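You operate a simulated robot arm through the tools that you are given. There is no shell and no other tool.

You run a simulated robot arm. Do the job below in one go: nothing can be reset, and whatever is moved stays where it is left.

Task
Glue the white rosette on the bare block and leave it clamped in the blue press till set.
Fine: glue all over the block's top with the blue brush, brush back; leave the yellow brush; slide in, yellow knob down to the green band. Set down upright: squat brush with blue handle.

Only the result counts: the job must be done as asked and must still hold three seconds after the hand-in. Knocking over, shifting, dropping, spilling or breaking anything else fails it.

Robot
A 7-joint arm with a two-finger parallel gripper, fixed in place. Base frame: the origin is on the floor under the middle of its stand, x ahead of it, y to its left, z up; the work surface is at about z = 950. Readings come in mm, rad, newtons and seconds.
With the tool pointing down near the work surface it reaches from about 260 to 680 mm from the base axis. Its first joint turns from -1.152 to 1.152 rad. Payload 1.57 kg.
Tool frame: the origin (TCP) lies between the finger pads and is the grasp point; the fingertips stand 30 mm ahead of it; z points along the fingers, y is the line along which they close. The gripper opens to 110 mm. The fingers are 24 mm wide and 12 mm thick; the gripper's body (48 by 112 mm) begins 78 mm behind the TCP.
Orientation is that of the tool frame in the base frame, as a unit quaternion [w, x, y, z]. With the fingers straight down and closing along the base's y, the tool's x points along the base's -x, its y along +y and its z along -z.

Tools
- The arm moves only by the tool drive_tool. Its argument "motion" is a list of rows, each a list of 7 numbers: the closure in counts, from 0 (fully open) to 255 (shut), then the shift along the tool's x, y, z in mm, then the turn, a rotation vector about the tool's x, y, z in rad. In form: [[claw, dx, dy, dz, ax, ay, az], ...]. A call has 1 to 20 rows; each row shifts and turns the commanded pose from where the row before left it, along the tool's axes as they then stand. Rows are played at 5 a second. More than 50 mm and 0.15 rad between two rows, or a gripper value outside its range, and nothing of the call is played. A pose out of reach is approached as far as the arm can. The call stops where the force on the tool passes 60 N (or 10 N more than at its start, if that is more) or the arm is blocked; 0.2 s more then pass. Each finger travels about 108 mm/s and halts on what it meets, pressing with about 36 N; the grip force reading is that of the motor and also rises with nothing between the fingers. The clock runs only during rows and for 0.2 s after the last one: add rows that do not move to give the fingers time. The reply holds the time, the measured pose of the TCP, the force on the tool along the base axes, the opening and the grip force, in the units named above and with some noise, with the torque about the TCP (base axes, N m) and any sound that the robot's microphone picked up.
- Cameras (640 x 400 px; columns grow to the right, rows downward): "scene" is fixed at [160.7, -383.3, 1434.9]; the picture's right is [0.80, -0.60, 0.00], its down [-0.21, -0.28, -0.94] and it looks along [0.56, 0.75, -0.35] (base axes); focal length 283 px, centre (320, 200). "wrist" rides on the gripper at [70, 16, -141] in the tool frame; the picture's right is [-0.23, 0.97, 0.00], its down [-0.86, -0.20, -0.48] and it looks along [-0.47, -0.11, 0.88] (tool axes); focal length 222 px, centre (320, 200). There is no depth. A picture from a camera that has moved, and an enlarged one, comes with that camera's place and axes in the base frame and with its lens. The place of the scene camera against the robot may be out by one fixed shift of up to 12 mm in any direction.
- snapshot(camera): a new picture of that camera. No time passes.
- zoom(camera, box): a new picture of the part [left, top, right, bottom] of that camera's present view, enlarged. No time passes.
- job_done(): hands the job in; it is judged then, once.

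Nothing tells you positions but the pictures and the camera data. Unless the task says otherwise, let go and move clear before handing in.

The tools are called after ">>>" as name(argument=value, ...) on one line, values as JSON. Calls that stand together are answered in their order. drive_tool: Moves the arm, as the interface text tells. Its arguments: {"type":"object","properties":{"motion":{"type":"array"}},"required":["motion"]} The other tools are called the same way: snapshot (camera) takes a picture; zoom (camera, box) takes an enlarged picture of a part of a camera's view; job_done () hands the job in.

At the start:

```text
time: 0.0
eef_pos: [350.8, 89.8, 1334.6]
orientation: [0.001, 0.0, 1.0, 0.0]
ft_force: [-0.4, -0.1, -0.8]
ft_torque: [0.01, 0.0, 0.01]
grip_width: 110.1
grip_force: 0.1
```

scene: 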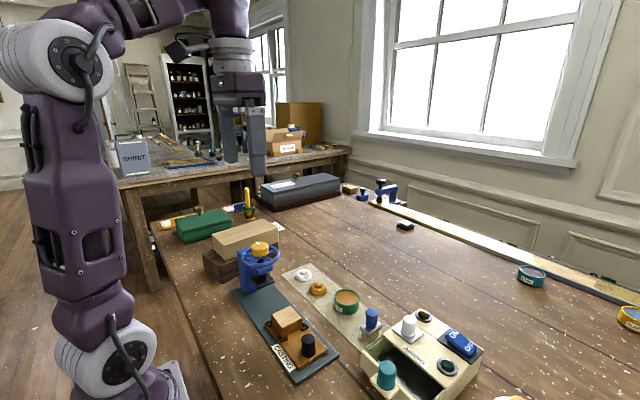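
wrist: 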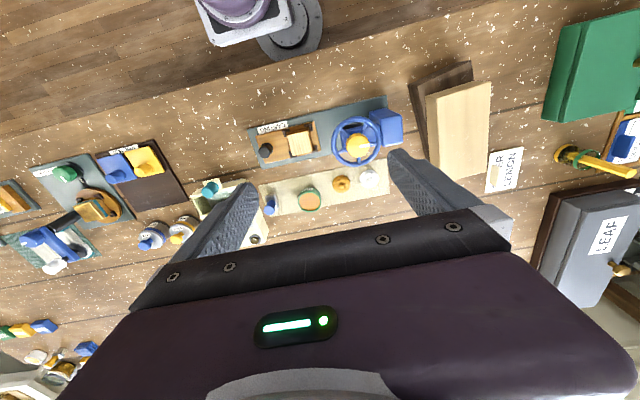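

I see a blue press with a sled holding a block, a mat with rosettes and a pot, and a box of brushes. I'll zoom in before moving anything.

>>> zoom(camera="scene", box=[220, 230, 380, 390])

>>> zoom(camera="scene", box=[340, 260, 500, 400])

>>> zoom(camera="scene", box=[140, 160, 300, 260])

>>> zoom(camera="wrist", box=[180, 80, 420, 240])

>>> zoom(camera="wrist", box=[0, 120, 280, 290])

>>> zoom(camera="wrist", box=[0, 280, 160, 400])

>>> zoom(camera="scene", box=[320, 160, 480, 260])

```text
2.50 times, centred on (300, 310) of scene
camera zoom: at [160.7, -383.3, 1434.9], right [0.8, -0.6, 0.0], down [-0.21, -0.28, -0.94], along [0.56, 0.75, -0.35], focal length 708 px, centre (370, -75)
```

zoom: 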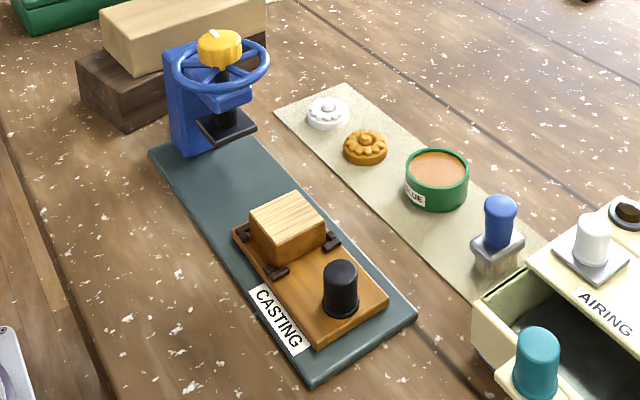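

```text
2.86 times, centred on (420, 330) of scene
camera zoom: at [160.7, -383.3, 1434.9], right [0.8, -0.6, 0.0], down [-0.21, -0.28, -0.94], along [0.56, 0.75, -0.35], focal length 809 px, centre (34, -171)
```

zoom: 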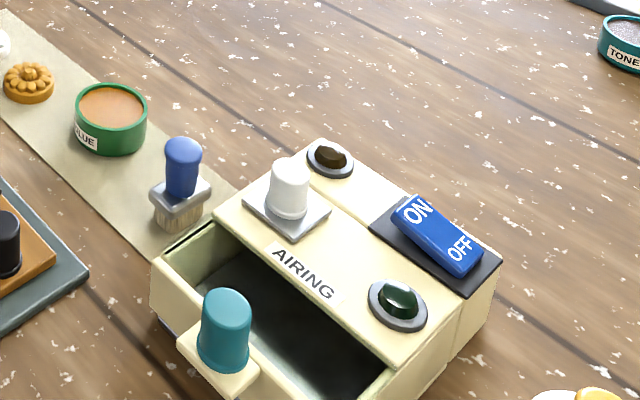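

```text
4.00 times, centred on (220, 210) of scene
camera zoom: at [160.7, -383.3, 1434.9], right [0.8, -0.6, 0.0], down [-0.21, -0.28, -0.94], along [0.56, 0.75, -0.35], focal length 1133 px, centre (720, 160)
```

zoom: 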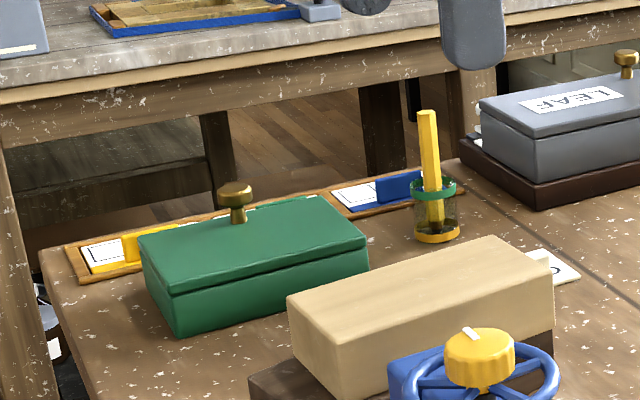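

```text
2.50 times, centred on (300, 160) of wrist
camera zoom: at [279.2, 106.9, 1473.4], right [0.23, 0.97, 0.0], down [0.86, -0.2, 0.48], along [0.47, -0.11, -0.88], focal length 555 px, centre (370, 300)
```

zoom: 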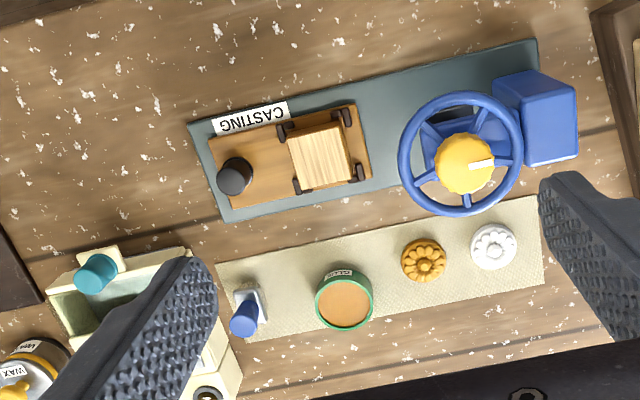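

```text
2.29 times, centred on (140, 205) of wrist
camera zoom: at [279.2, 106.9, 1473.4], right [0.23, 0.97, 0.0], down [0.86, -0.2, 0.48], along [0.47, -0.11, -0.88], focal length 508 px, centre (731, 189)
```

zoom: 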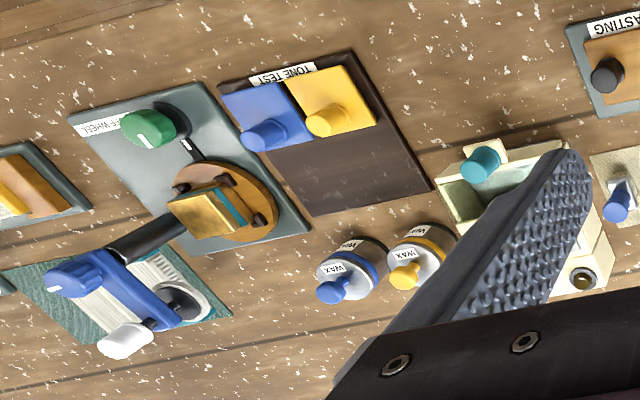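

```text
3.33 times, centred on (80, 340) of wrist
camera zoom: at [279.2, 106.9, 1473.4], right [0.23, 0.97, 0.0], down [0.86, -0.2, 0.48], along [0.47, -0.11, -0.88], focal length 740 px, centre (1120, -267)
```

zoom: 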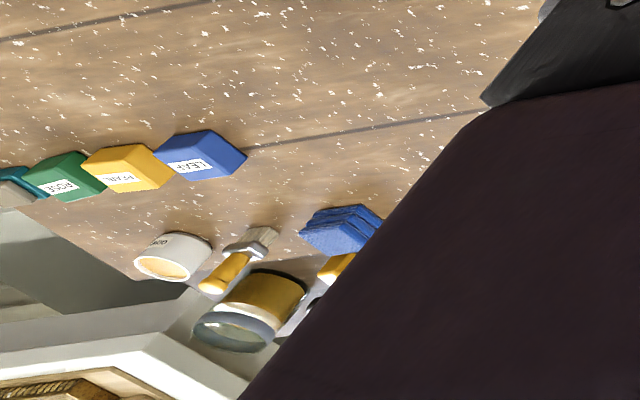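

```text
4.00 times, centred on (400, 210) of scene
camera zoom: at [160.7, -383.3, 1434.9], right [0.8, -0.6, 0.0], down [-0.21, -0.28, -0.94], along [0.56, 0.75, -0.35], focal length 1133 px, centre (0, 160)
```

zoom: 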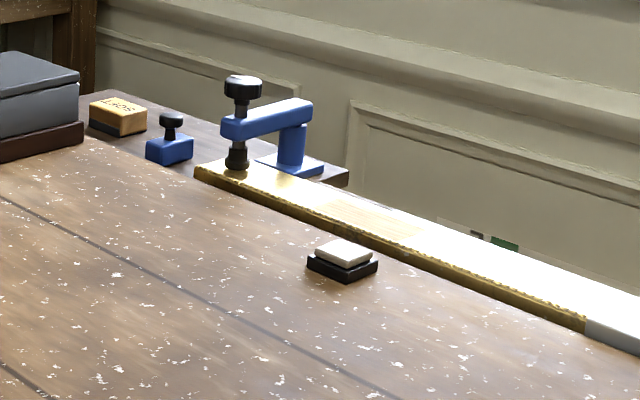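

The casting press, the block on its sled, the mat with rosettes, the glue pot and the blue brush are all ahead of the arm. I'll move the hand lower for a closer look at the press with the wrist camera.

>>> drive_tool(motion=[[0, -10, 0, 20, 0, 0, 0], [0, -10, 0, 30, 0, 0, 0], [0, -10, 0, 30, 0, 0, 0], [0, 0, 0, 0, 0, 0, 0]])

>>> snapshot(camera="wrist")

>>> zoom(camera="scene", box=[230, 230, 290, 300])

>>> zoom(camera="scene", box=[260, 300, 340, 380])

>>> zoom(camera="scene", box=[280, 255, 390, 345])

```text
time: 1.0
eef_pos: [380.7, 88.8, 1252.0]
orientation: [0.001, 0.0, 1.0, 0.0]
ft_force: [0.6, -0.9, 0.3]
ft_torque: [0.0, -0.02, -0.02]
grip_width: 110.1
grip_force: 0.1
```

```text
taken
camera wrist: at [309.9, 106.6, 1392.8], right [0.23, 0.97, 0.0], down [0.85, -0.2, 0.48], along [0.47, -0.11, -0.88], focal length 222 px, centre (320, 200)
```

wrist: 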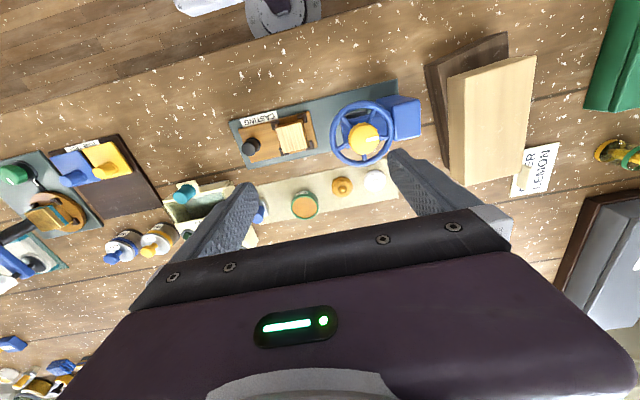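

```text
5.71 times, centred on (260, 265) of scene
camera zoom: at [160.7, -383.3, 1434.9], right [0.8, -0.6, 0.0], down [-0.21, -0.28, -0.94], along [0.56, 0.75, -0.35], focal length 1618 px, centre (663, -171)
```

zoom: 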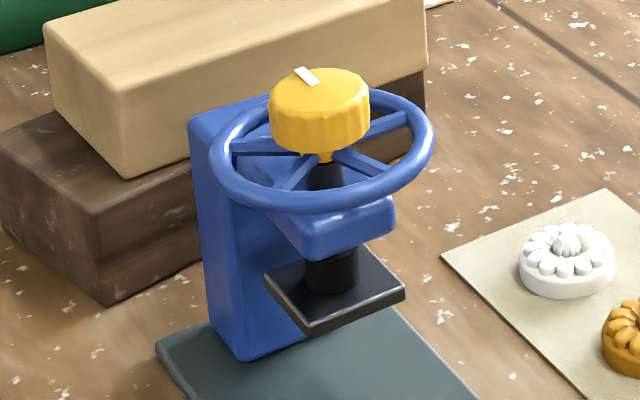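

```text
5.00 times, centred on (300, 340) of scene
camera zoom: at [160.7, -383.3, 1434.9], right [0.8, -0.6, 0.0], down [-0.21, -0.28, -0.94], along [0.56, 0.75, -0.35], focal length 1416 px, centre (420, -500)
```

zoom: 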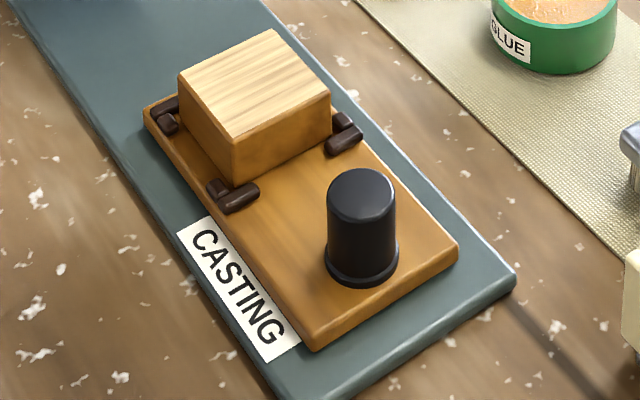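

```text
4.44 times, centred on (335, 300) of scene
camera zoom: at [160.7, -383.3, 1434.9], right [0.8, -0.6, 0.0], down [-0.21, -0.28, -0.94], along [0.56, 0.75, -0.35], focal length 1259 px, centre (253, -244)
```

zoom: 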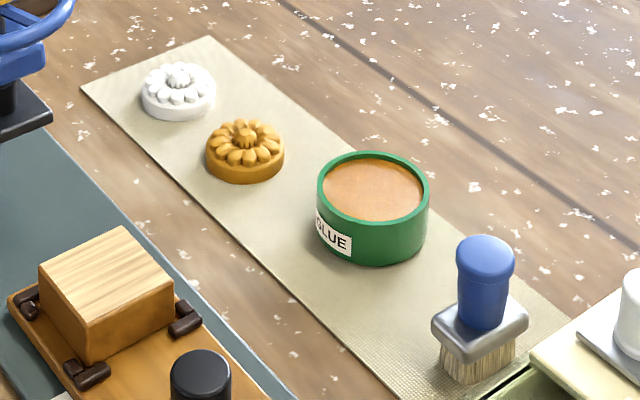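

The press has a yellow knob with a white pointer inside a blue wheel, and I can't see a green band from here. I'll tilt the hand to look at the press from the robot's side.

>>> drive_tool(motion=[[0, 20, 10, 20, 0, -0.15, 0], [0, 20, 10, 0, 0, -0.15, 0], [0, 10, 0, 20, 0, -0.15, 0], [0, 0, 0, 20, 0, -0.15, 0], [0, 0, 0, 0, 0, 0, 0]])

>>> snapshot(camera="wrist")

>>> snapshot(camera="scene")

```text
time: 2.2
eef_pos: [343.8, 109.7, 1188.8]
orientation: [0.296, 0.0, 0.955, 0.0]
ft_force: [-0.6, -0.4, 0.2]
ft_torque: [0.01, 0.01, 0.02]
grip_width: 109.9
grip_force: 0.0
```

```text
taken
camera wrist: at [206.3, 127.2, 1265.4], right [0.19, 0.97, 0.13], down [0.43, -0.2, 0.88], along [0.88, -0.11, -0.46], focal length 222 px, centre (320, 200)
```

wrist: 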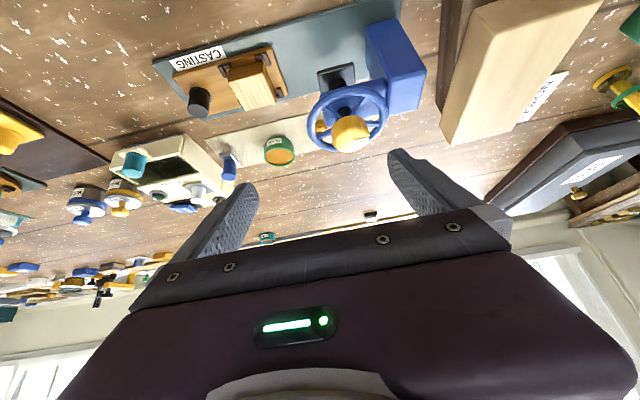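

```text
taken
```

scene: 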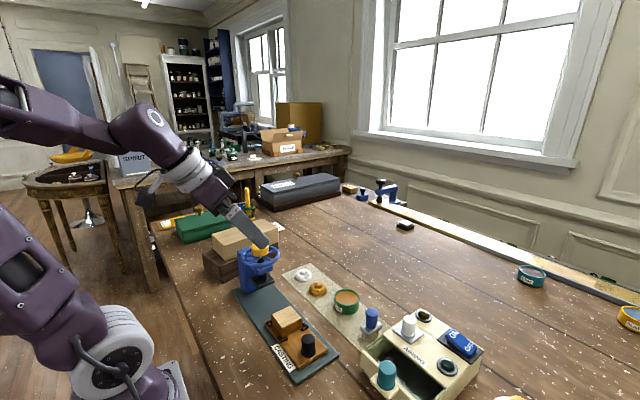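

The wrist view is upside down but shows the robot side of the press clearly. I'll enlarge that area.

>>> zoom(camera="wrist", box=[290, 10, 450, 170])

>>> zoom(camera="wrist", box=[300, 50, 400, 160])

>>> zoom(camera="wrist", box=[60, 110, 300, 260])

```text
2.50 times, centred on (370, 90) of wrist
camera zoom: at [206.3, 127.2, 1265.4], right [0.19, 0.97, 0.13], down [0.43, -0.2, 0.88], along [0.88, -0.11, -0.46], focal length 555 px, centre (195, 475)
```

zoom: 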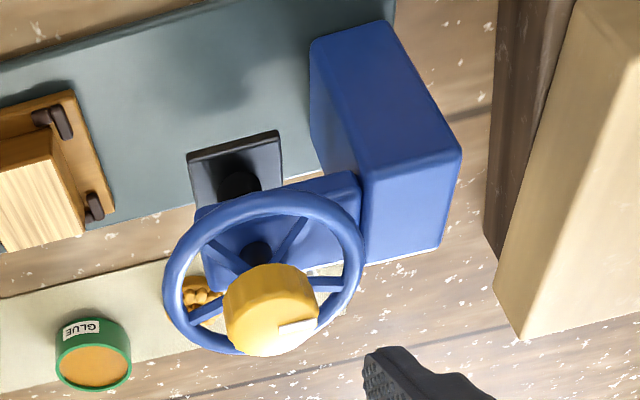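

```text
3.64 times, centred on (350, 105) of wrist
camera zoom: at [206.3, 127.2, 1265.4], right [0.19, 0.97, 0.13], down [0.43, -0.2, 0.88], along [0.88, -0.11, -0.46], focal length 808 px, centre (211, 546)
```

zoom: 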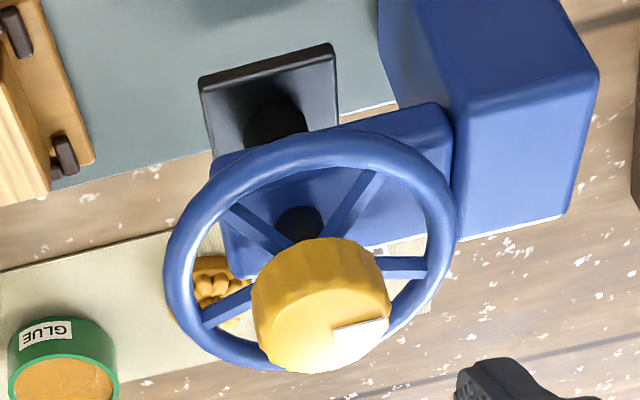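

```text
2.67 times, centred on (180, 185) of wrist
camera zoom: at [206.3, 127.2, 1265.4], right [0.19, 0.97, 0.13], down [0.43, -0.2, 0.88], along [0.88, -0.11, -0.46], focal length 592 px, centre (693, 240)
```

zoom: 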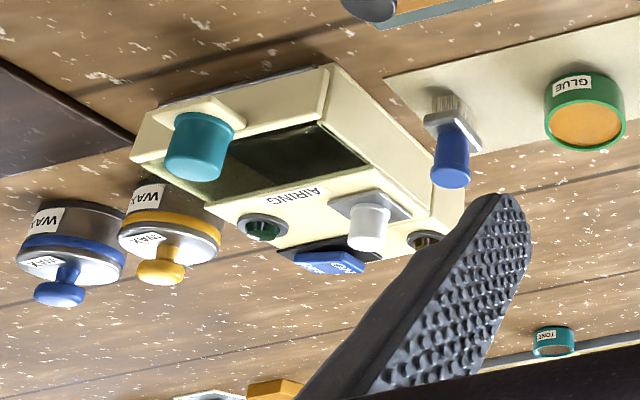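

From the robot side I still see no green band, so it may be on the far (+x) face of the press. I'll go over the press at a safe height and tilt back to look from the far side.

>>> drive_tool(motion=[[0, 0, 0, -25, 0, 0.15, 0], [0, 0, 0, -25, 0, 0.15, 0], [0, 0, 0, -25, 0, 0.15, 0], [0, 0, 0, -25, 0, 0.15, 0], [0, -43, 8, 0, 0, 0, 0], [0, -43, 8, 0, 0, 0, 0], [0, -43, 8, 0, 0, 0, 0], [0, -43, 8, 0, 0, 0, 0], [0, 0, 0, 0, 0, 0.15, 0], [0, 0, 0, 0, 0, 0.15, 0], [0, 0, 0, 0, 0, 0.15, 0], [0, 0, 0, 0, 0, 0.15, 0], [0, 0, 0, 0, 0, 0.15, 0], [0, 0, 0, 0, 0, 0.15, 0], [0, 0, 0, 0, 0, 0.15, 0], [0, 0, 0, 0, 0, 0, 0]])

>>> snapshot(camera="wrist")

>>> snapshot(camera="scene")

```text
time: 5.6
eef_pos: [449.8, 130.4, 1270.1]
orientation: [-0.092, 0.004, 0.996, 0.015]
ft_force: [-0.2, 0.0, -0.5]
ft_torque: [0.01, -0.01, -0.04]
grip_width: 110.2
grip_force: 0.0
out of reach, approached as far as the arm can: row 9, 10, 11, 12, 13, 14, 15
```

```text
taken
camera wrist: at [406.7, 143.6, 1421.7], right [0.23, 0.97, -0.01], down [0.93, -0.22, 0.31], along [0.3, -0.08, -0.95], focal length 222 px, centre (320, 200)
```

wrist: 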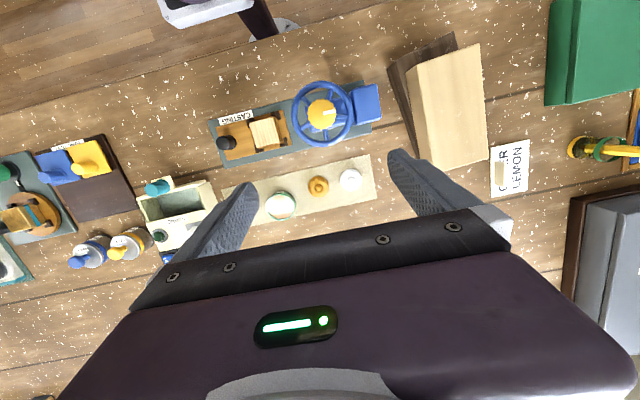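

```text
taken
```

scene: 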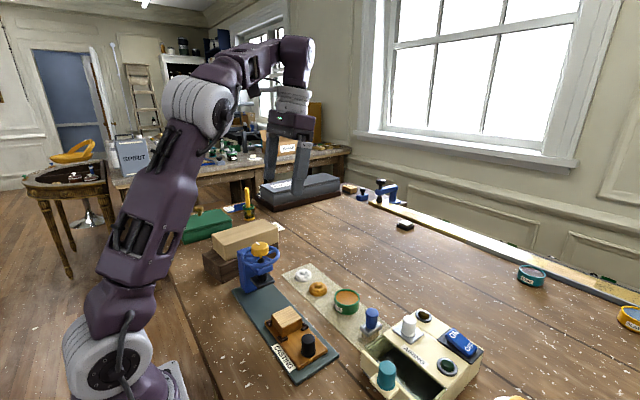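

The far-side tilt is out of reach, though this view is from nearer overhead. I'll enlarge it to look for a green mark.

>>> zoom(camera="wrist", box=[280, 60, 400, 160])

>>> drive_tool(motion=[[0, 0, 0, 0, 0, -0.15, 0], [0, 0, 0, 0, 0, 0, 0]])

```text
4.00 times, centred on (340, 110) of wrist
camera zoom: at [406.7, 143.6, 1421.7], right [0.23, 0.97, -0.01], down [0.93, -0.22, 0.31], along [0.3, -0.08, -0.95], focal length 888 px, centre (240, 560)
```

zoom: 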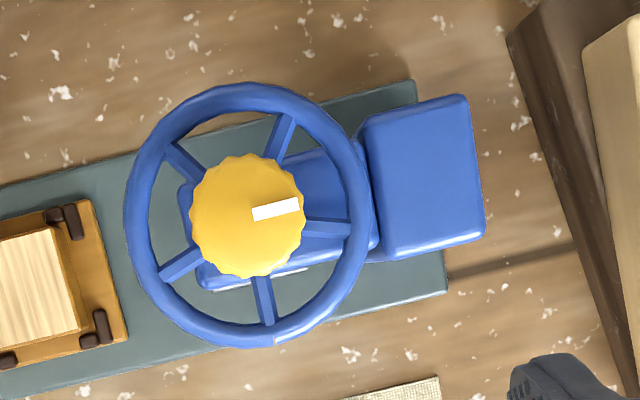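

```text
time: 6.2
eef_pos: [449.9, 129.8, 1270.9]
orientation: [-0.016, 0.006, 1.0, 0.015]
ft_force: [0.9, -0.3, -0.3]
ft_torque: [-0.01, -0.01, 0.04]
grip_width: 110.0
grip_force: 0.1
```

There is a light strip along the far (+x) face of the press head, which may be a scale. I'll turn the hand half round about the vertical so the camera can look back at that face.

>>> drive_tool(motion=[[0, 0, 0, 0, 0, 0, 0.15], [0, 0, 0, 0, 0, 0, 0.15], [0, 0, 0, 0, 0, 0, 0.15], [0, 0, 0, 0, 0, 0, 0.15], [0, 0, 0, 0, 0, 0, 0.15], [0, 0, 0, 0, 0, 0, 0.15], [0, 0, 0, 0, 0, 0, 0.15], [0, 0, 0, 0, 0, 0, 0.15], [0, 0, 0, 0, 0, 0, 0.15], [0, 0, 0, 0, 0, 0, 0.15], [0, 0, 0, 0, 0, 0, 0.15], [0, 0, 0, 0, 0, 0, 0.15], [0, 0, 0, 0, 0, 0, 0.15], [0, 0, 0, 0, 0, 0, 0.15], [0, 0, 0, 0, 0, 0, 0.15], [0, 0, 0, 0, 0, 0, 0]])

>>> snapshot(camera="wrist")

```text
time: 9.6
eef_pos: [449.3, 129.5, 1270.8]
orientation: [-0.021, 0.904, 0.427, -0.009]
ft_force: [-0.7, -0.1, 0.3]
ft_torque: [0.02, -0.02, 0.02]
grip_width: 110.1
grip_force: 0.0
```

```text
taken
camera wrist: at [510.7, 170.3, 1410.1], right [0.61, -0.79, -0.04], down [-0.68, -0.55, 0.49], along [-0.41, -0.26, -0.87], focal length 222 px, centre (320, 200)
```

wrist: 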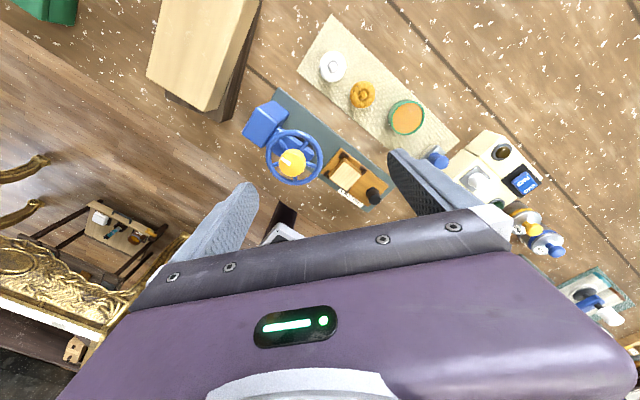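

The half turn worked and the camera now looks from the far side. I'll enlarge the press.

>>> zoom(camera="wrist", box=[230, 90, 340, 200])

>>> drive_tool(motion=[[0, 8, 5, 35, 0, 0, 0.12], [0, 8, 5, 35, 0, 0, 0.12], [0, 8, 5, 35, 0, 0, 0.12], [0, 8, 5, 35, 0, 0, 0.12], [0, 0, 0, 0, 0, 0, 0]])

>>> snapshot(camera="wrist")

```text
3.64 times, centred on (285, 145) of wrist
camera zoom: at [510.7, 170.3, 1410.1], right [0.61, -0.79, -0.04], down [-0.68, -0.55, 0.49], along [-0.41, -0.26, -0.87], focal length 808 px, centre (447, 400)
```

zoom: 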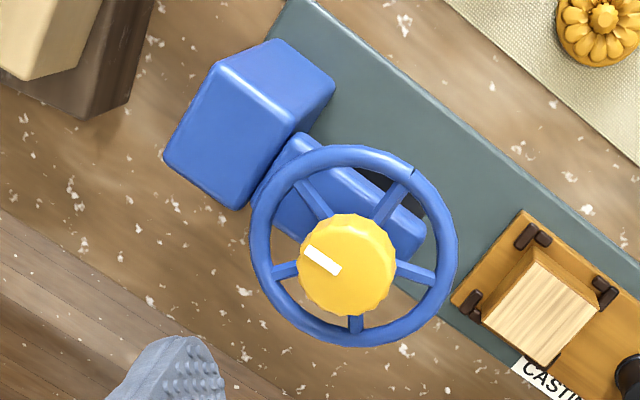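

```text
time: 10.8
eef_pos: [481.1, 138.5, 1129.5]
orientation: [-0.019, 0.98, 0.199, -0.014]
ft_force: [1.0, 0.0, -0.4]
ft_torque: [0.02, -0.02, 0.0]
grip_width: 110.0
grip_force: 0.0
```

```text
taken
camera wrist: at [555.9, 147.7, 1267.1], right [0.17, -0.98, -0.04], down [-0.85, -0.16, 0.5], along [-0.5, -0.05, -0.86], focal length 222 px, centre (320, 200)
```

wrist: 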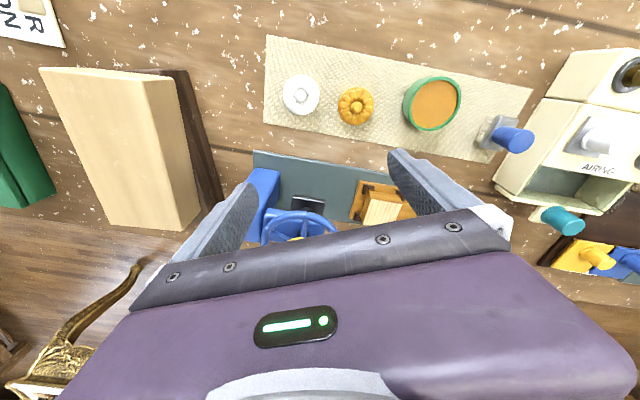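

>>> zoom(camera="wrist", box=[230, 150, 350, 250])

>>> zoom(camera="wrist", box=[250, 30, 550, 180])

```text
4.00 times, centred on (290, 200) of wrist
camera zoom: at [555.9, 147.7, 1267.1], right [0.17, -0.98, -0.04], down [-0.85, -0.16, 0.5], along [-0.5, -0.05, -0.86], focal length 888 px, centre (440, 200)
```

zoom: 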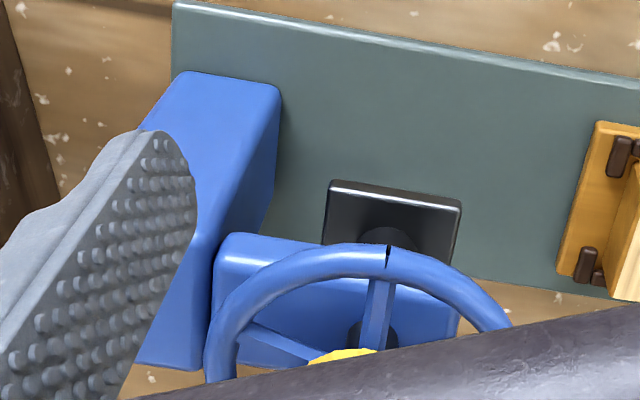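

```text
2.13 times, centred on (400, 105) of wrist
camera zoom: at [555.9, 147.7, 1267.1], right [0.17, -0.98, -0.04], down [-0.85, -0.16, 0.5], along [-0.5, -0.05, -0.86], focal length 474 px, centre (149, 403)
```

zoom: 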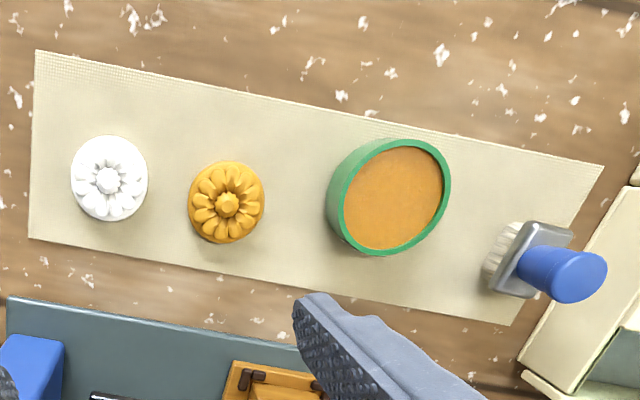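

I still see no green band on the far face, only a dark notch in the wheel rim. I'll enlarge the spindle in the scene camera as far as it goes.

>>> zoom(camera="scene", box=[240, 235, 280, 265])

>>> zoom(camera="scene", box=[240, 260, 280, 290])

```text
13.33 times, centred on (260, 250) of scene
camera zoom: at [160.7, -383.3, 1434.9], right [0.8, -0.6, 0.0], down [-0.21, -0.28, -0.94], along [0.56, 0.75, -0.35], focal length 3776 px, centre (1120, -467)
```

zoom: 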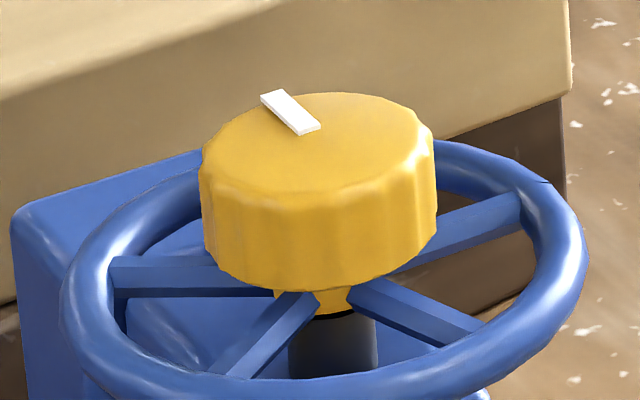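

```text
13.33 times, centred on (260, 275) of scene
camera zoom: at [160.7, -383.3, 1434.9], right [0.8, -0.6, 0.0], down [-0.21, -0.28, -0.94], along [0.56, 0.75, -0.35], focal length 3776 px, centre (1120, -800)
```

zoom: 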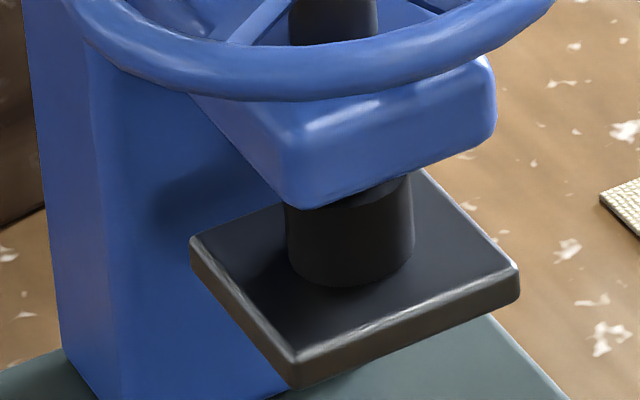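

I see no green band yet, so I'll watch the spindle later when the knob moves. Next is the blue brush, which I put at about (526, -74) with its top near z 1014. I'll rise, turn the hand so the fingers close along x, and move above the brush.

>>> drive_tool(motion=[[0, 0, 0, -40, -0.043, 0.02, 0], [0, 0, 0, -30, 0, 0, -0.146], [0, 0, 0, 0, 0, 0, -0.146], [0, 0, 0, 0, 0, 0, -0.146], [0, 0, 0, 0, 0, 0, -0.146], [0, 0, 0, 0, 0, 0, -0.146], [0, 0, 0, 0, 0, 0, -0.146], [0, 0, 0, 0, 0, 0, -0.146], [0, 0, 0, 0, 0, 0, -0.148], [0, -42, 9, 0, 0, 0, 0], [0, -42, 9, 0, 0, 0, 0], [0, -42, 9, 0, 0, 0, 0], [0, -42, 9, 0, 0, 0, 0], [0, -44, 9, 20, 0, 0, 0], [0, 0, 0, 20, 0, 0, 0], [0, 0, 0, 0, 0, 0, 0]])

>>> snapshot(camera="wrist")

>>> snapshot(camera="scene")

```text
time: 14.2
eef_pos: [527.7, -74.1, 1159.6]
orientation: [0.001, 0.707, 0.707, 0.0]
ft_force: [0.9, -0.3, 0.0]
ft_torque: [0.02, 0.0, 0.02]
grip_width: 110.2
grip_force: 0.0
```

```text
taken
camera wrist: at [543.5, -3.1, 1299.6], right [0.97, -0.23, 0.0], down [-0.2, -0.85, 0.48], along [-0.11, -0.47, -0.88], focal length 222 px, centre (320, 200)
```

wrist: 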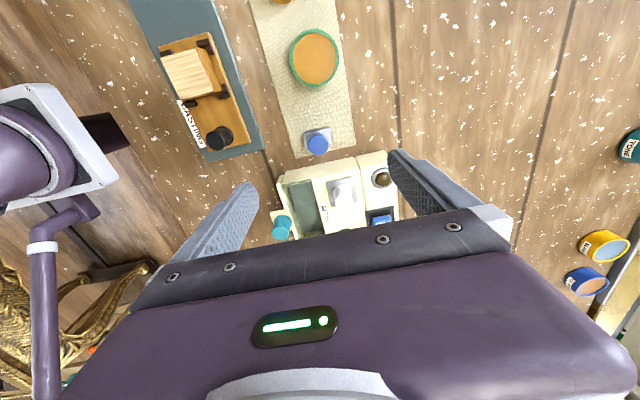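

```text
taken
```

scene: 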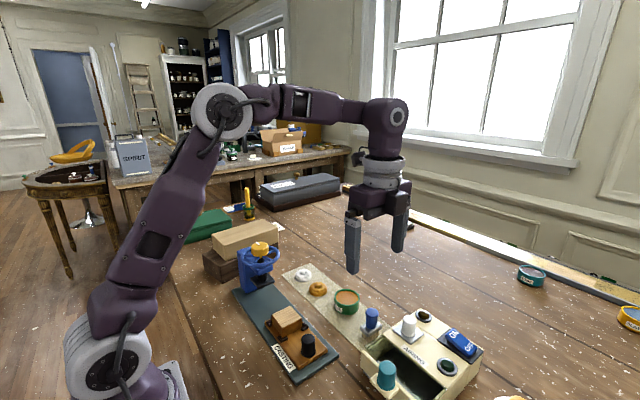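

The hand is upright over the brush with the fingers closing along x. I'll enlarge the brush, pot and block to fix their places.

>>> zoom(camera="wrist", box=[270, 100, 430, 240])

>>> zoom(camera="wrist", box=[240, 0, 400, 170])

>>> zoom(camera="wrist", box=[130, 0, 290, 170])

>>> zoom(camera="scene", box=[350, 295, 410, 345])

```text
2.86 times, centred on (350, 170) of wrist
camera zoom: at [543.5, -3.1, 1299.6], right [0.97, -0.23, 0.0], down [-0.2, -0.85, 0.48], along [-0.11, -0.47, -0.88], focal length 635 px, centre (234, 286)
```

zoom: 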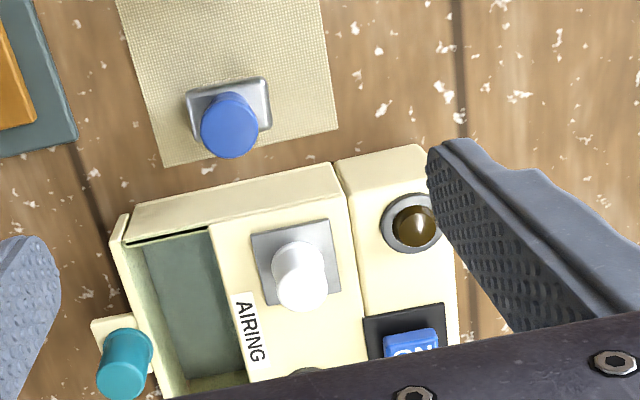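

```text
2.35 times, centred on (320, 85) of wrist
camera zoom: at [543.5, -3.1, 1299.6], right [0.97, -0.23, 0.0], down [-0.2, -0.85, 0.48], along [-0.11, -0.47, -0.88], focal length 523 px, centre (320, 471)
```

zoom: 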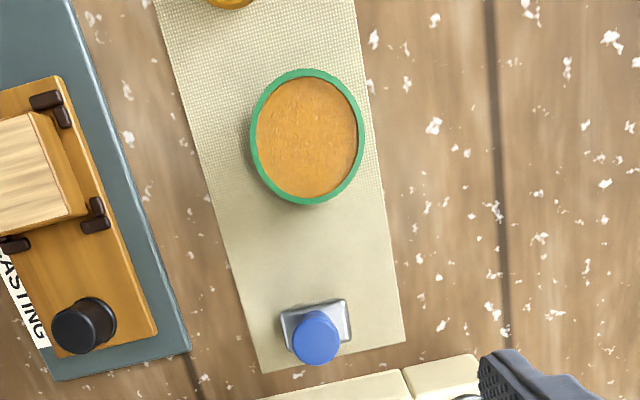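

```text
2.35 times, centred on (210, 85) of wrist
camera zoom: at [543.5, -3.1, 1299.6], right [0.97, -0.23, 0.0], down [-0.2, -0.85, 0.48], along [-0.11, -0.47, -0.88], focal length 523 px, centre (579, 471)
```

zoom: 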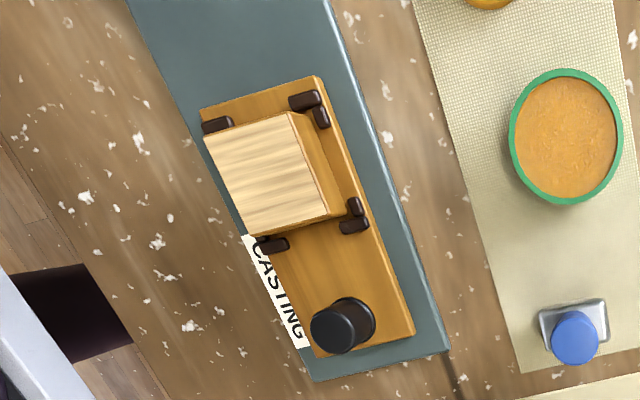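

```text
8.00 times, centred on (380, 320) of scene
camera zoom: at [160.7, -383.3, 1434.9], right [0.8, -0.6, 0.0], down [-0.21, -0.28, -0.94], along [0.56, 0.75, -0.35], focal length 2266 px, centre (-160, -760)
```

zoom: 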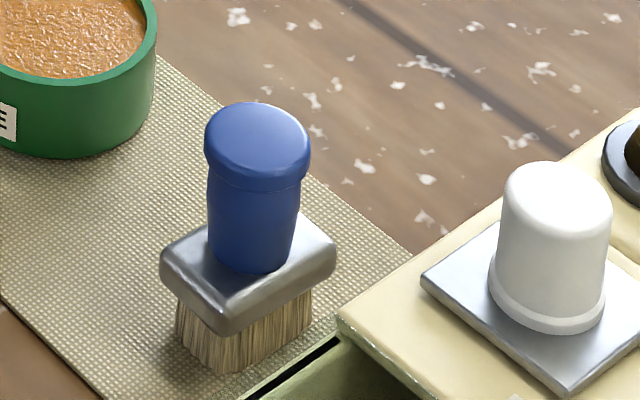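

The brush stands at about (524.5, -76), with the handle from roughly z 983 to 1014 and the box wall well clear at y -125. I'll close part way, descend over the handle and check before gripping.

>>> drive_tool(motion=[[130, -1.7, -3, 30, 0, 0, 0], [130, 0, 0, 40, 0, 0, 0], [130, 0, 0, 40, 0, 0, 0], [130, 0, 0, 10, 0, 0, 0], [130, 0, 0, 0, 0, 0, 0]])

>>> snapshot(camera="wrist")

>>> zoom(camera="scene", box=[340, 270, 420, 350])

```text
time: 15.4
eef_pos: [526.7, -76.3, 1038.0]
orientation: [0.002, 0.707, 0.708, 0.0]
ft_force: [0.2, -0.1, -0.7]
ft_torque: [-0.03, -0.04, -0.01]
grip_width: 53.9
grip_force: 0.1
```

```text
taken
camera wrist: at [540.8, -5.1, 1179.3], right [0.97, -0.23, 0.0], down [-0.2, -0.85, 0.48], along [-0.11, -0.47, -0.88], focal length 222 px, centre (320, 200)
```

wrist: 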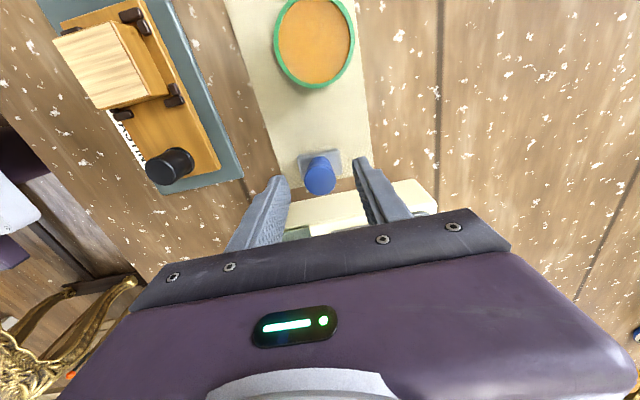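

```text
5.00 times, centred on (380, 310) of scene
camera zoom: at [160.7, -383.3, 1434.9], right [0.8, -0.6, 0.0], down [-0.21, -0.28, -0.94], along [0.56, 0.75, -0.35], focal length 1416 px, centre (20, -350)
```

zoom: 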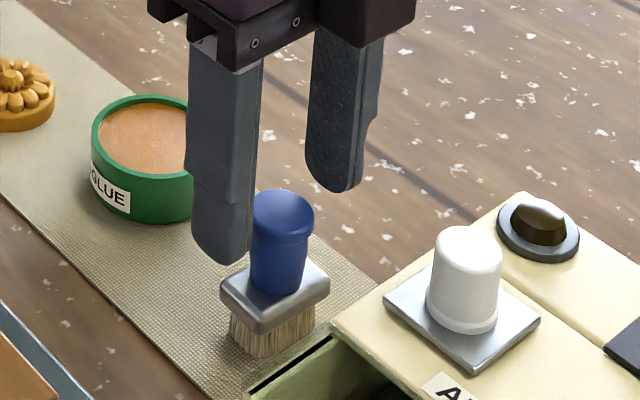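

The fingers straddle the handle. I'll enlarge to check the centring.

>>> zoom(camera="wrist", box=[260, 120, 380, 220])

```text
4.00 times, centred on (320, 170) of wrist
camera zoom: at [540.8, -5.1, 1179.3], right [0.97, -0.23, 0.0], down [-0.2, -0.85, 0.48], along [-0.11, -0.47, -0.88], focal length 888 px, centre (320, 320)
```

zoom: 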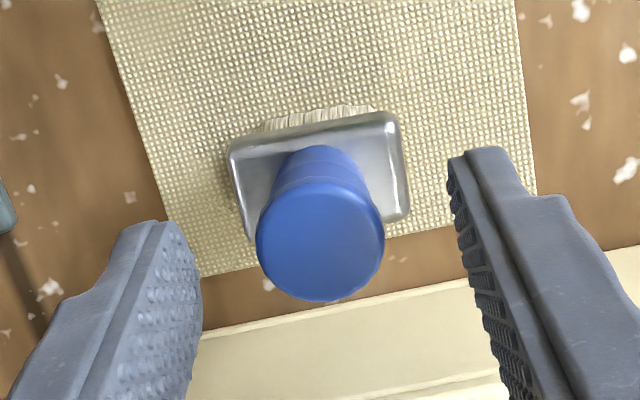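

The handle centre is about 2 mm toward -x of the finger midline. I'll correct that, descend and close on the handle.

>>> drive_tool(motion=[[130, 0, -2, 11, 0, 0, 0], [130, 0, 0, 10, 0, 0, 0], [170, 0, 0, 0, 0, 0, 0], [255, 0, 0, 0, 0, 0, 0], [255, 0, 0, 0, 0, 0, 0], [255, 0, 0, 0, 0, 0, 0]])

>>> zoom(camera="scene", box=[340, 270, 420, 350])

>>> zoom(camera="wrist", box=[260, 120, 380, 220])

```text
time: 16.8
eef_pos: [522.1, -76.2, 1017.3]
orientation: [0.001, 0.706, 0.708, 0.0]
ft_force: [-0.3, -0.2, -0.3]
ft_torque: [-0.02, -0.01, 0.0]
grip_width: 22.4
grip_force: 35.2
```

```text
5.00 times, centred on (380, 310) of scene
camera zoom: at [160.7, -383.3, 1434.9], right [0.8, -0.6, 0.0], down [-0.21, -0.28, -0.94], along [0.56, 0.75, -0.35], focal length 1416 px, centre (20, -350)
```

zoom: 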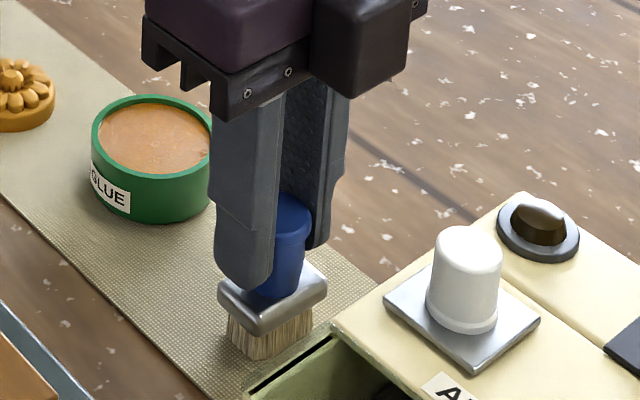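

```text
4.00 times, centred on (320, 170) of wrist
camera zoom: at [538.8, -5.0, 1158.8], right [0.97, -0.23, 0.0], down [-0.2, -0.85, 0.48], along [-0.11, -0.47, -0.88], focal length 888 px, centre (320, 320)
```

zoom: 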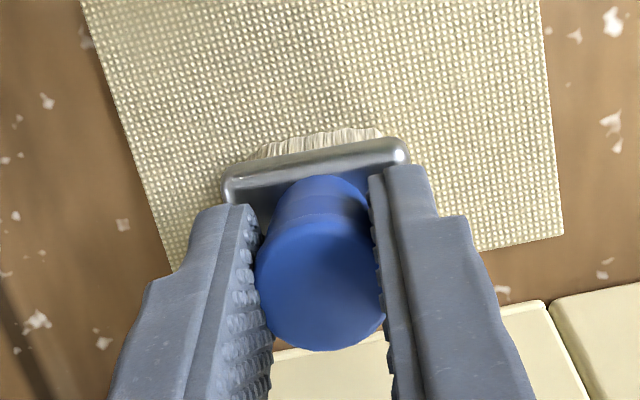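

The brush is held at about TCP (522.5, -76.2, 1017.5), and I'll return it to that pose later. I'll lift it and carry it over the glue pot at about (542, 19).

>>> drive_tool(motion=[[255, 0, 0, -20, 0, 0, 0], [255, 0, 0, -20, 0, 0, 0], [255, 0, 0, -20, 0, 0, 0], [255, 0, 0, -5, 0, 0, 0], [255, 30, 6.5, 0, 0, 0, 0], [255, 30, 6.5, 0, 0, 0, 0], [255, 35, 6.5, 0, 0, 0, 0], [255, 0, 0, 0, 0, 0, 0], [255, 0, 0, 0, 0, 0, 0]])

>>> snapshot(camera="wrist")

>>> zoom(camera="scene", box=[300, 230, 400, 330])

```text
time: 18.8
eef_pos: [542.7, 19.3, 1083.2]
orientation: [0.001, 0.707, 0.707, 0.001]
ft_force: [-0.8, 0.3, -0.9]
ft_torque: [0.01, -0.01, -0.03]
grip_width: 22.2
grip_force: 35.1
```

```text
taken
camera wrist: at [558.7, 90.5, 1223.4], right [0.97, -0.23, 0.0], down [-0.2, -0.85, 0.48], along [-0.11, -0.47, -0.88], focal length 222 px, centre (320, 200)
```

wrist: 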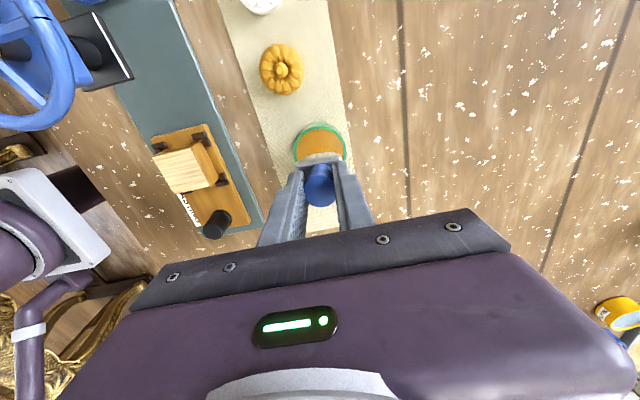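

```text
4.00 times, centred on (350, 280) of scene
camera zoom: at [160.7, -383.3, 1434.9], right [0.8, -0.6, 0.0], down [-0.21, -0.28, -0.94], along [0.56, 0.75, -0.35], focal length 1133 px, centre (200, -120)
```

zoom: 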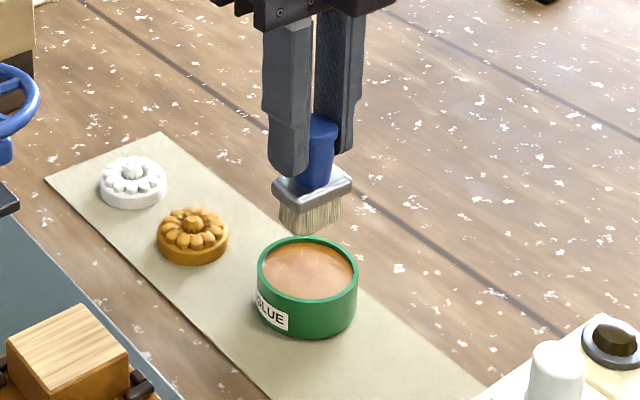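

The brush is above the pot. I'll check that it lines up with the rim before dipping.

>>> zoom(camera="wrist", box=[260, 100, 380, 220])

```text
3.33 times, centred on (320, 160) of wrist
camera zoom: at [558.7, 90.5, 1223.4], right [0.97, -0.23, 0.0], down [-0.2, -0.85, 0.48], along [-0.11, -0.47, -0.88], focal length 740 px, centre (320, 333)
```

zoom: 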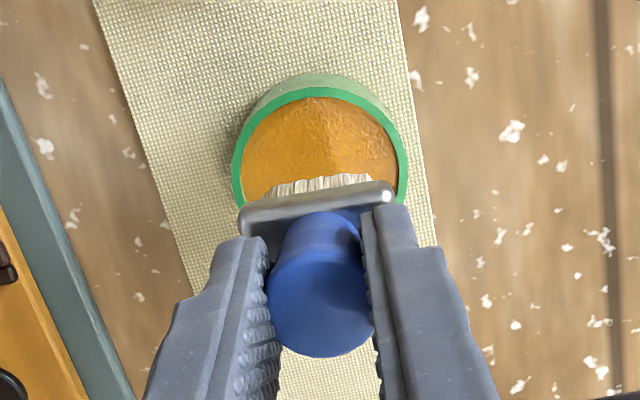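

The brush is centred over the pot at about (542, 20). I'll dip it slowly.

>>> drive_tool(motion=[[255, 0.5, -0.5, 20, 0, 0, 0], [255, 0, 0, 15, 0, 0, 0], [255, 0, 0, 8, 0, 0, 0], [255, 0, 0, 6, 0, 0, 0], [255, 0, 0, 4, 0, 0, 0], [255, 0, 0, 0, 0, 0, 0]])

>>> zoom(camera="scene", box=[310, 250, 390, 330])

>>> zoom(camera="wrist", box=[260, 100, 380, 220])

```text
time: 19.9
eef_pos: [545.7, 19.6, 1038.1]
orientation: [0.004, 0.706, 0.708, 0.003]
ft_force: [-3.0, 1.1, 16.6]
ft_torque: [-0.01, 0.5, -0.01]
grip_width: 22.4
grip_force: 35.0
stopped in row 5: the force on the tool passed its limit at 70 N (the readings are from after the stop); the commanded pose is now the measured one
```

```text
5.00 times, centred on (350, 290) of scene
camera zoom: at [160.3, -383.3, 1434.9], right [0.8, -0.6, 0.0], down [-0.21, -0.28, -0.94], along [0.56, 0.75, -0.35], focal length 1416 px, centre (170, -250)
```

zoom: 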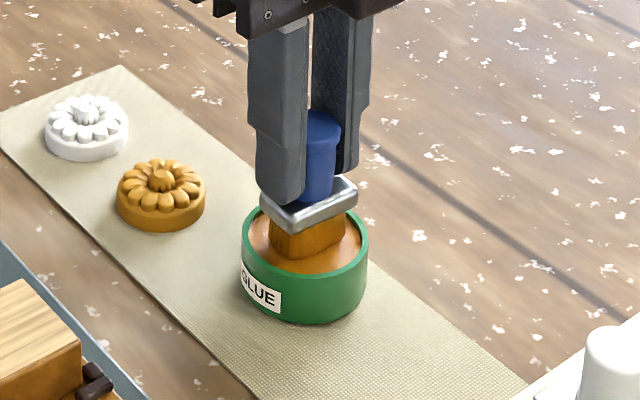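

```text
3.33 times, centred on (320, 160) of wrist
camera zoom: at [558.1, 90.5, 1178.8], right [0.97, -0.22, 0.01], down [-0.2, -0.85, 0.48], along [-0.1, -0.47, -0.88], focal length 740 px, centre (320, 333)
```

zoom: 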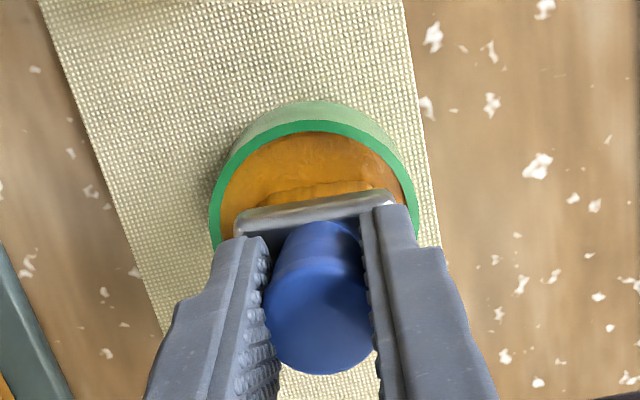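

The bristles are now orange with glue, and they met the glue surface at TCP z about 1037. The brush slid up a few mm in the grip. I'll lift it and carry it over the block at about (389.7, 36.6), keeping high.

>>> drive_tool(motion=[[255, 0, 0, -10, 0, 0, 0], [255, 0, 0, -20, 0, 0, 0], [255, 0, 0, -20, 0, 0, 0], [255, 0, 0, 0, 0, 0, 0]])

>>> zoom(camera="scene", box=[300, 230, 400, 330])

>>> zoom(camera="wrist", box=[260, 100, 380, 220])

```text
time: 20.9
eef_pos: [544.1, 20.5, 1087.7]
orientation: [0.005, 0.705, 0.709, 0.003]
ft_force: [0.1, 0.5, -1.2]
ft_torque: [0.03, 0.01, -0.03]
grip_width: 22.7
grip_force: 35.0
```

```text
4.00 times, centred on (350, 280) of scene
camera zoom: at [160.7, -383.3, 1434.9], right [0.8, -0.6, 0.0], down [-0.21, -0.28, -0.94], along [0.56, 0.75, -0.35], focal length 1133 px, centre (200, -120)
```

zoom: 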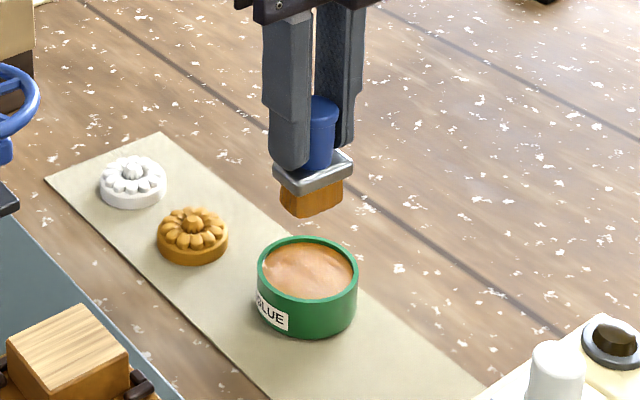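

```text
3.33 times, centred on (320, 160) of wrist
camera zoom: at [557.6, 90.6, 1227.9], right [0.97, -0.22, 0.01], down [-0.2, -0.85, 0.48], along [-0.1, -0.47, -0.88], focal length 740 px, centre (320, 333)
```

zoom: 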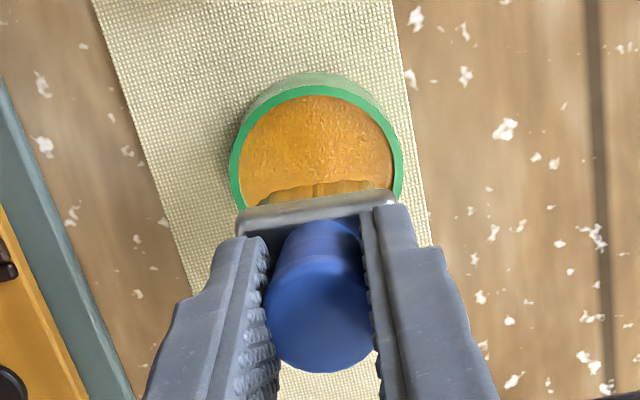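

The bristles are fully loaded and nothing dripped. I'll level the tool and move over the block.

>>> drive_tool(motion=[[255, 0, 0, -4, 0.0113, 0.0028, 0.0057], [255, 4, -38.6, 0, 0, 0, 0], [255, 4, -38.6, 0, 0, 0, 0], [255, 4, -38.6, 0, 0, 0, 0], [255, 4, -38.6, 0, 0, 0, 0], [255, 0, 0, 10, 0, 0, 0], [255, 0, 0, 0, 0, 0, 0]])

>>> snapshot(camera="wrist")

>>> zoom(camera="wrist", box=[240, 90, 400, 220])

>>> zoom(camera="scene", box=[240, 270, 340, 370])

```text
time: 22.5
eef_pos: [389.6, 35.0, 1081.6]
orientation: [-0.001, 0.708, 0.706, 0.0]
ft_force: [0.6, -0.3, -1.1]
ft_torque: [0.02, 0.04, -0.01]
grip_width: 22.5
grip_force: 35.2
```

```text
taken
camera wrist: at [404.8, 106.1, 1221.8], right [0.97, -0.23, 0.0], down [-0.2, -0.86, 0.48], along [-0.11, -0.46, -0.88], focal length 222 px, centre (320, 200)
```

wrist: 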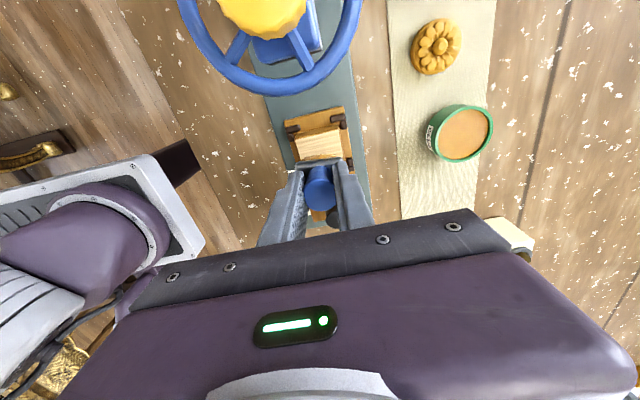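

```text
3.08 times, centred on (320, 155) of wrist
camera zoom: at [404.8, 106.1, 1221.8], right [0.97, -0.23, 0.0], down [-0.2, -0.86, 0.48], along [-0.11, -0.46, -0.88], focal length 684 px, centre (320, 338)
```

zoom: 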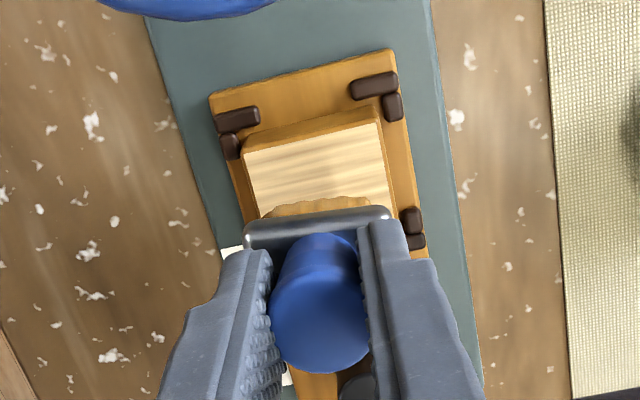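

```text
4.00 times, centred on (290, 320) of scene
camera zoom: at [160.7, -383.3, 1434.9], right [0.8, -0.6, 0.0], down [-0.21, -0.28, -0.94], along [0.56, 0.75, -0.35], focal length 1133 px, centre (440, -280)
```

zoom: 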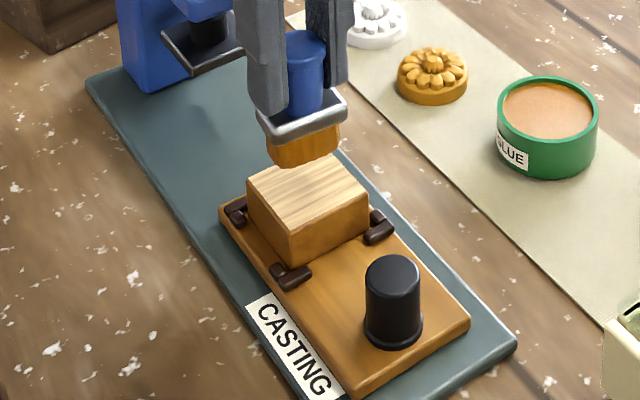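

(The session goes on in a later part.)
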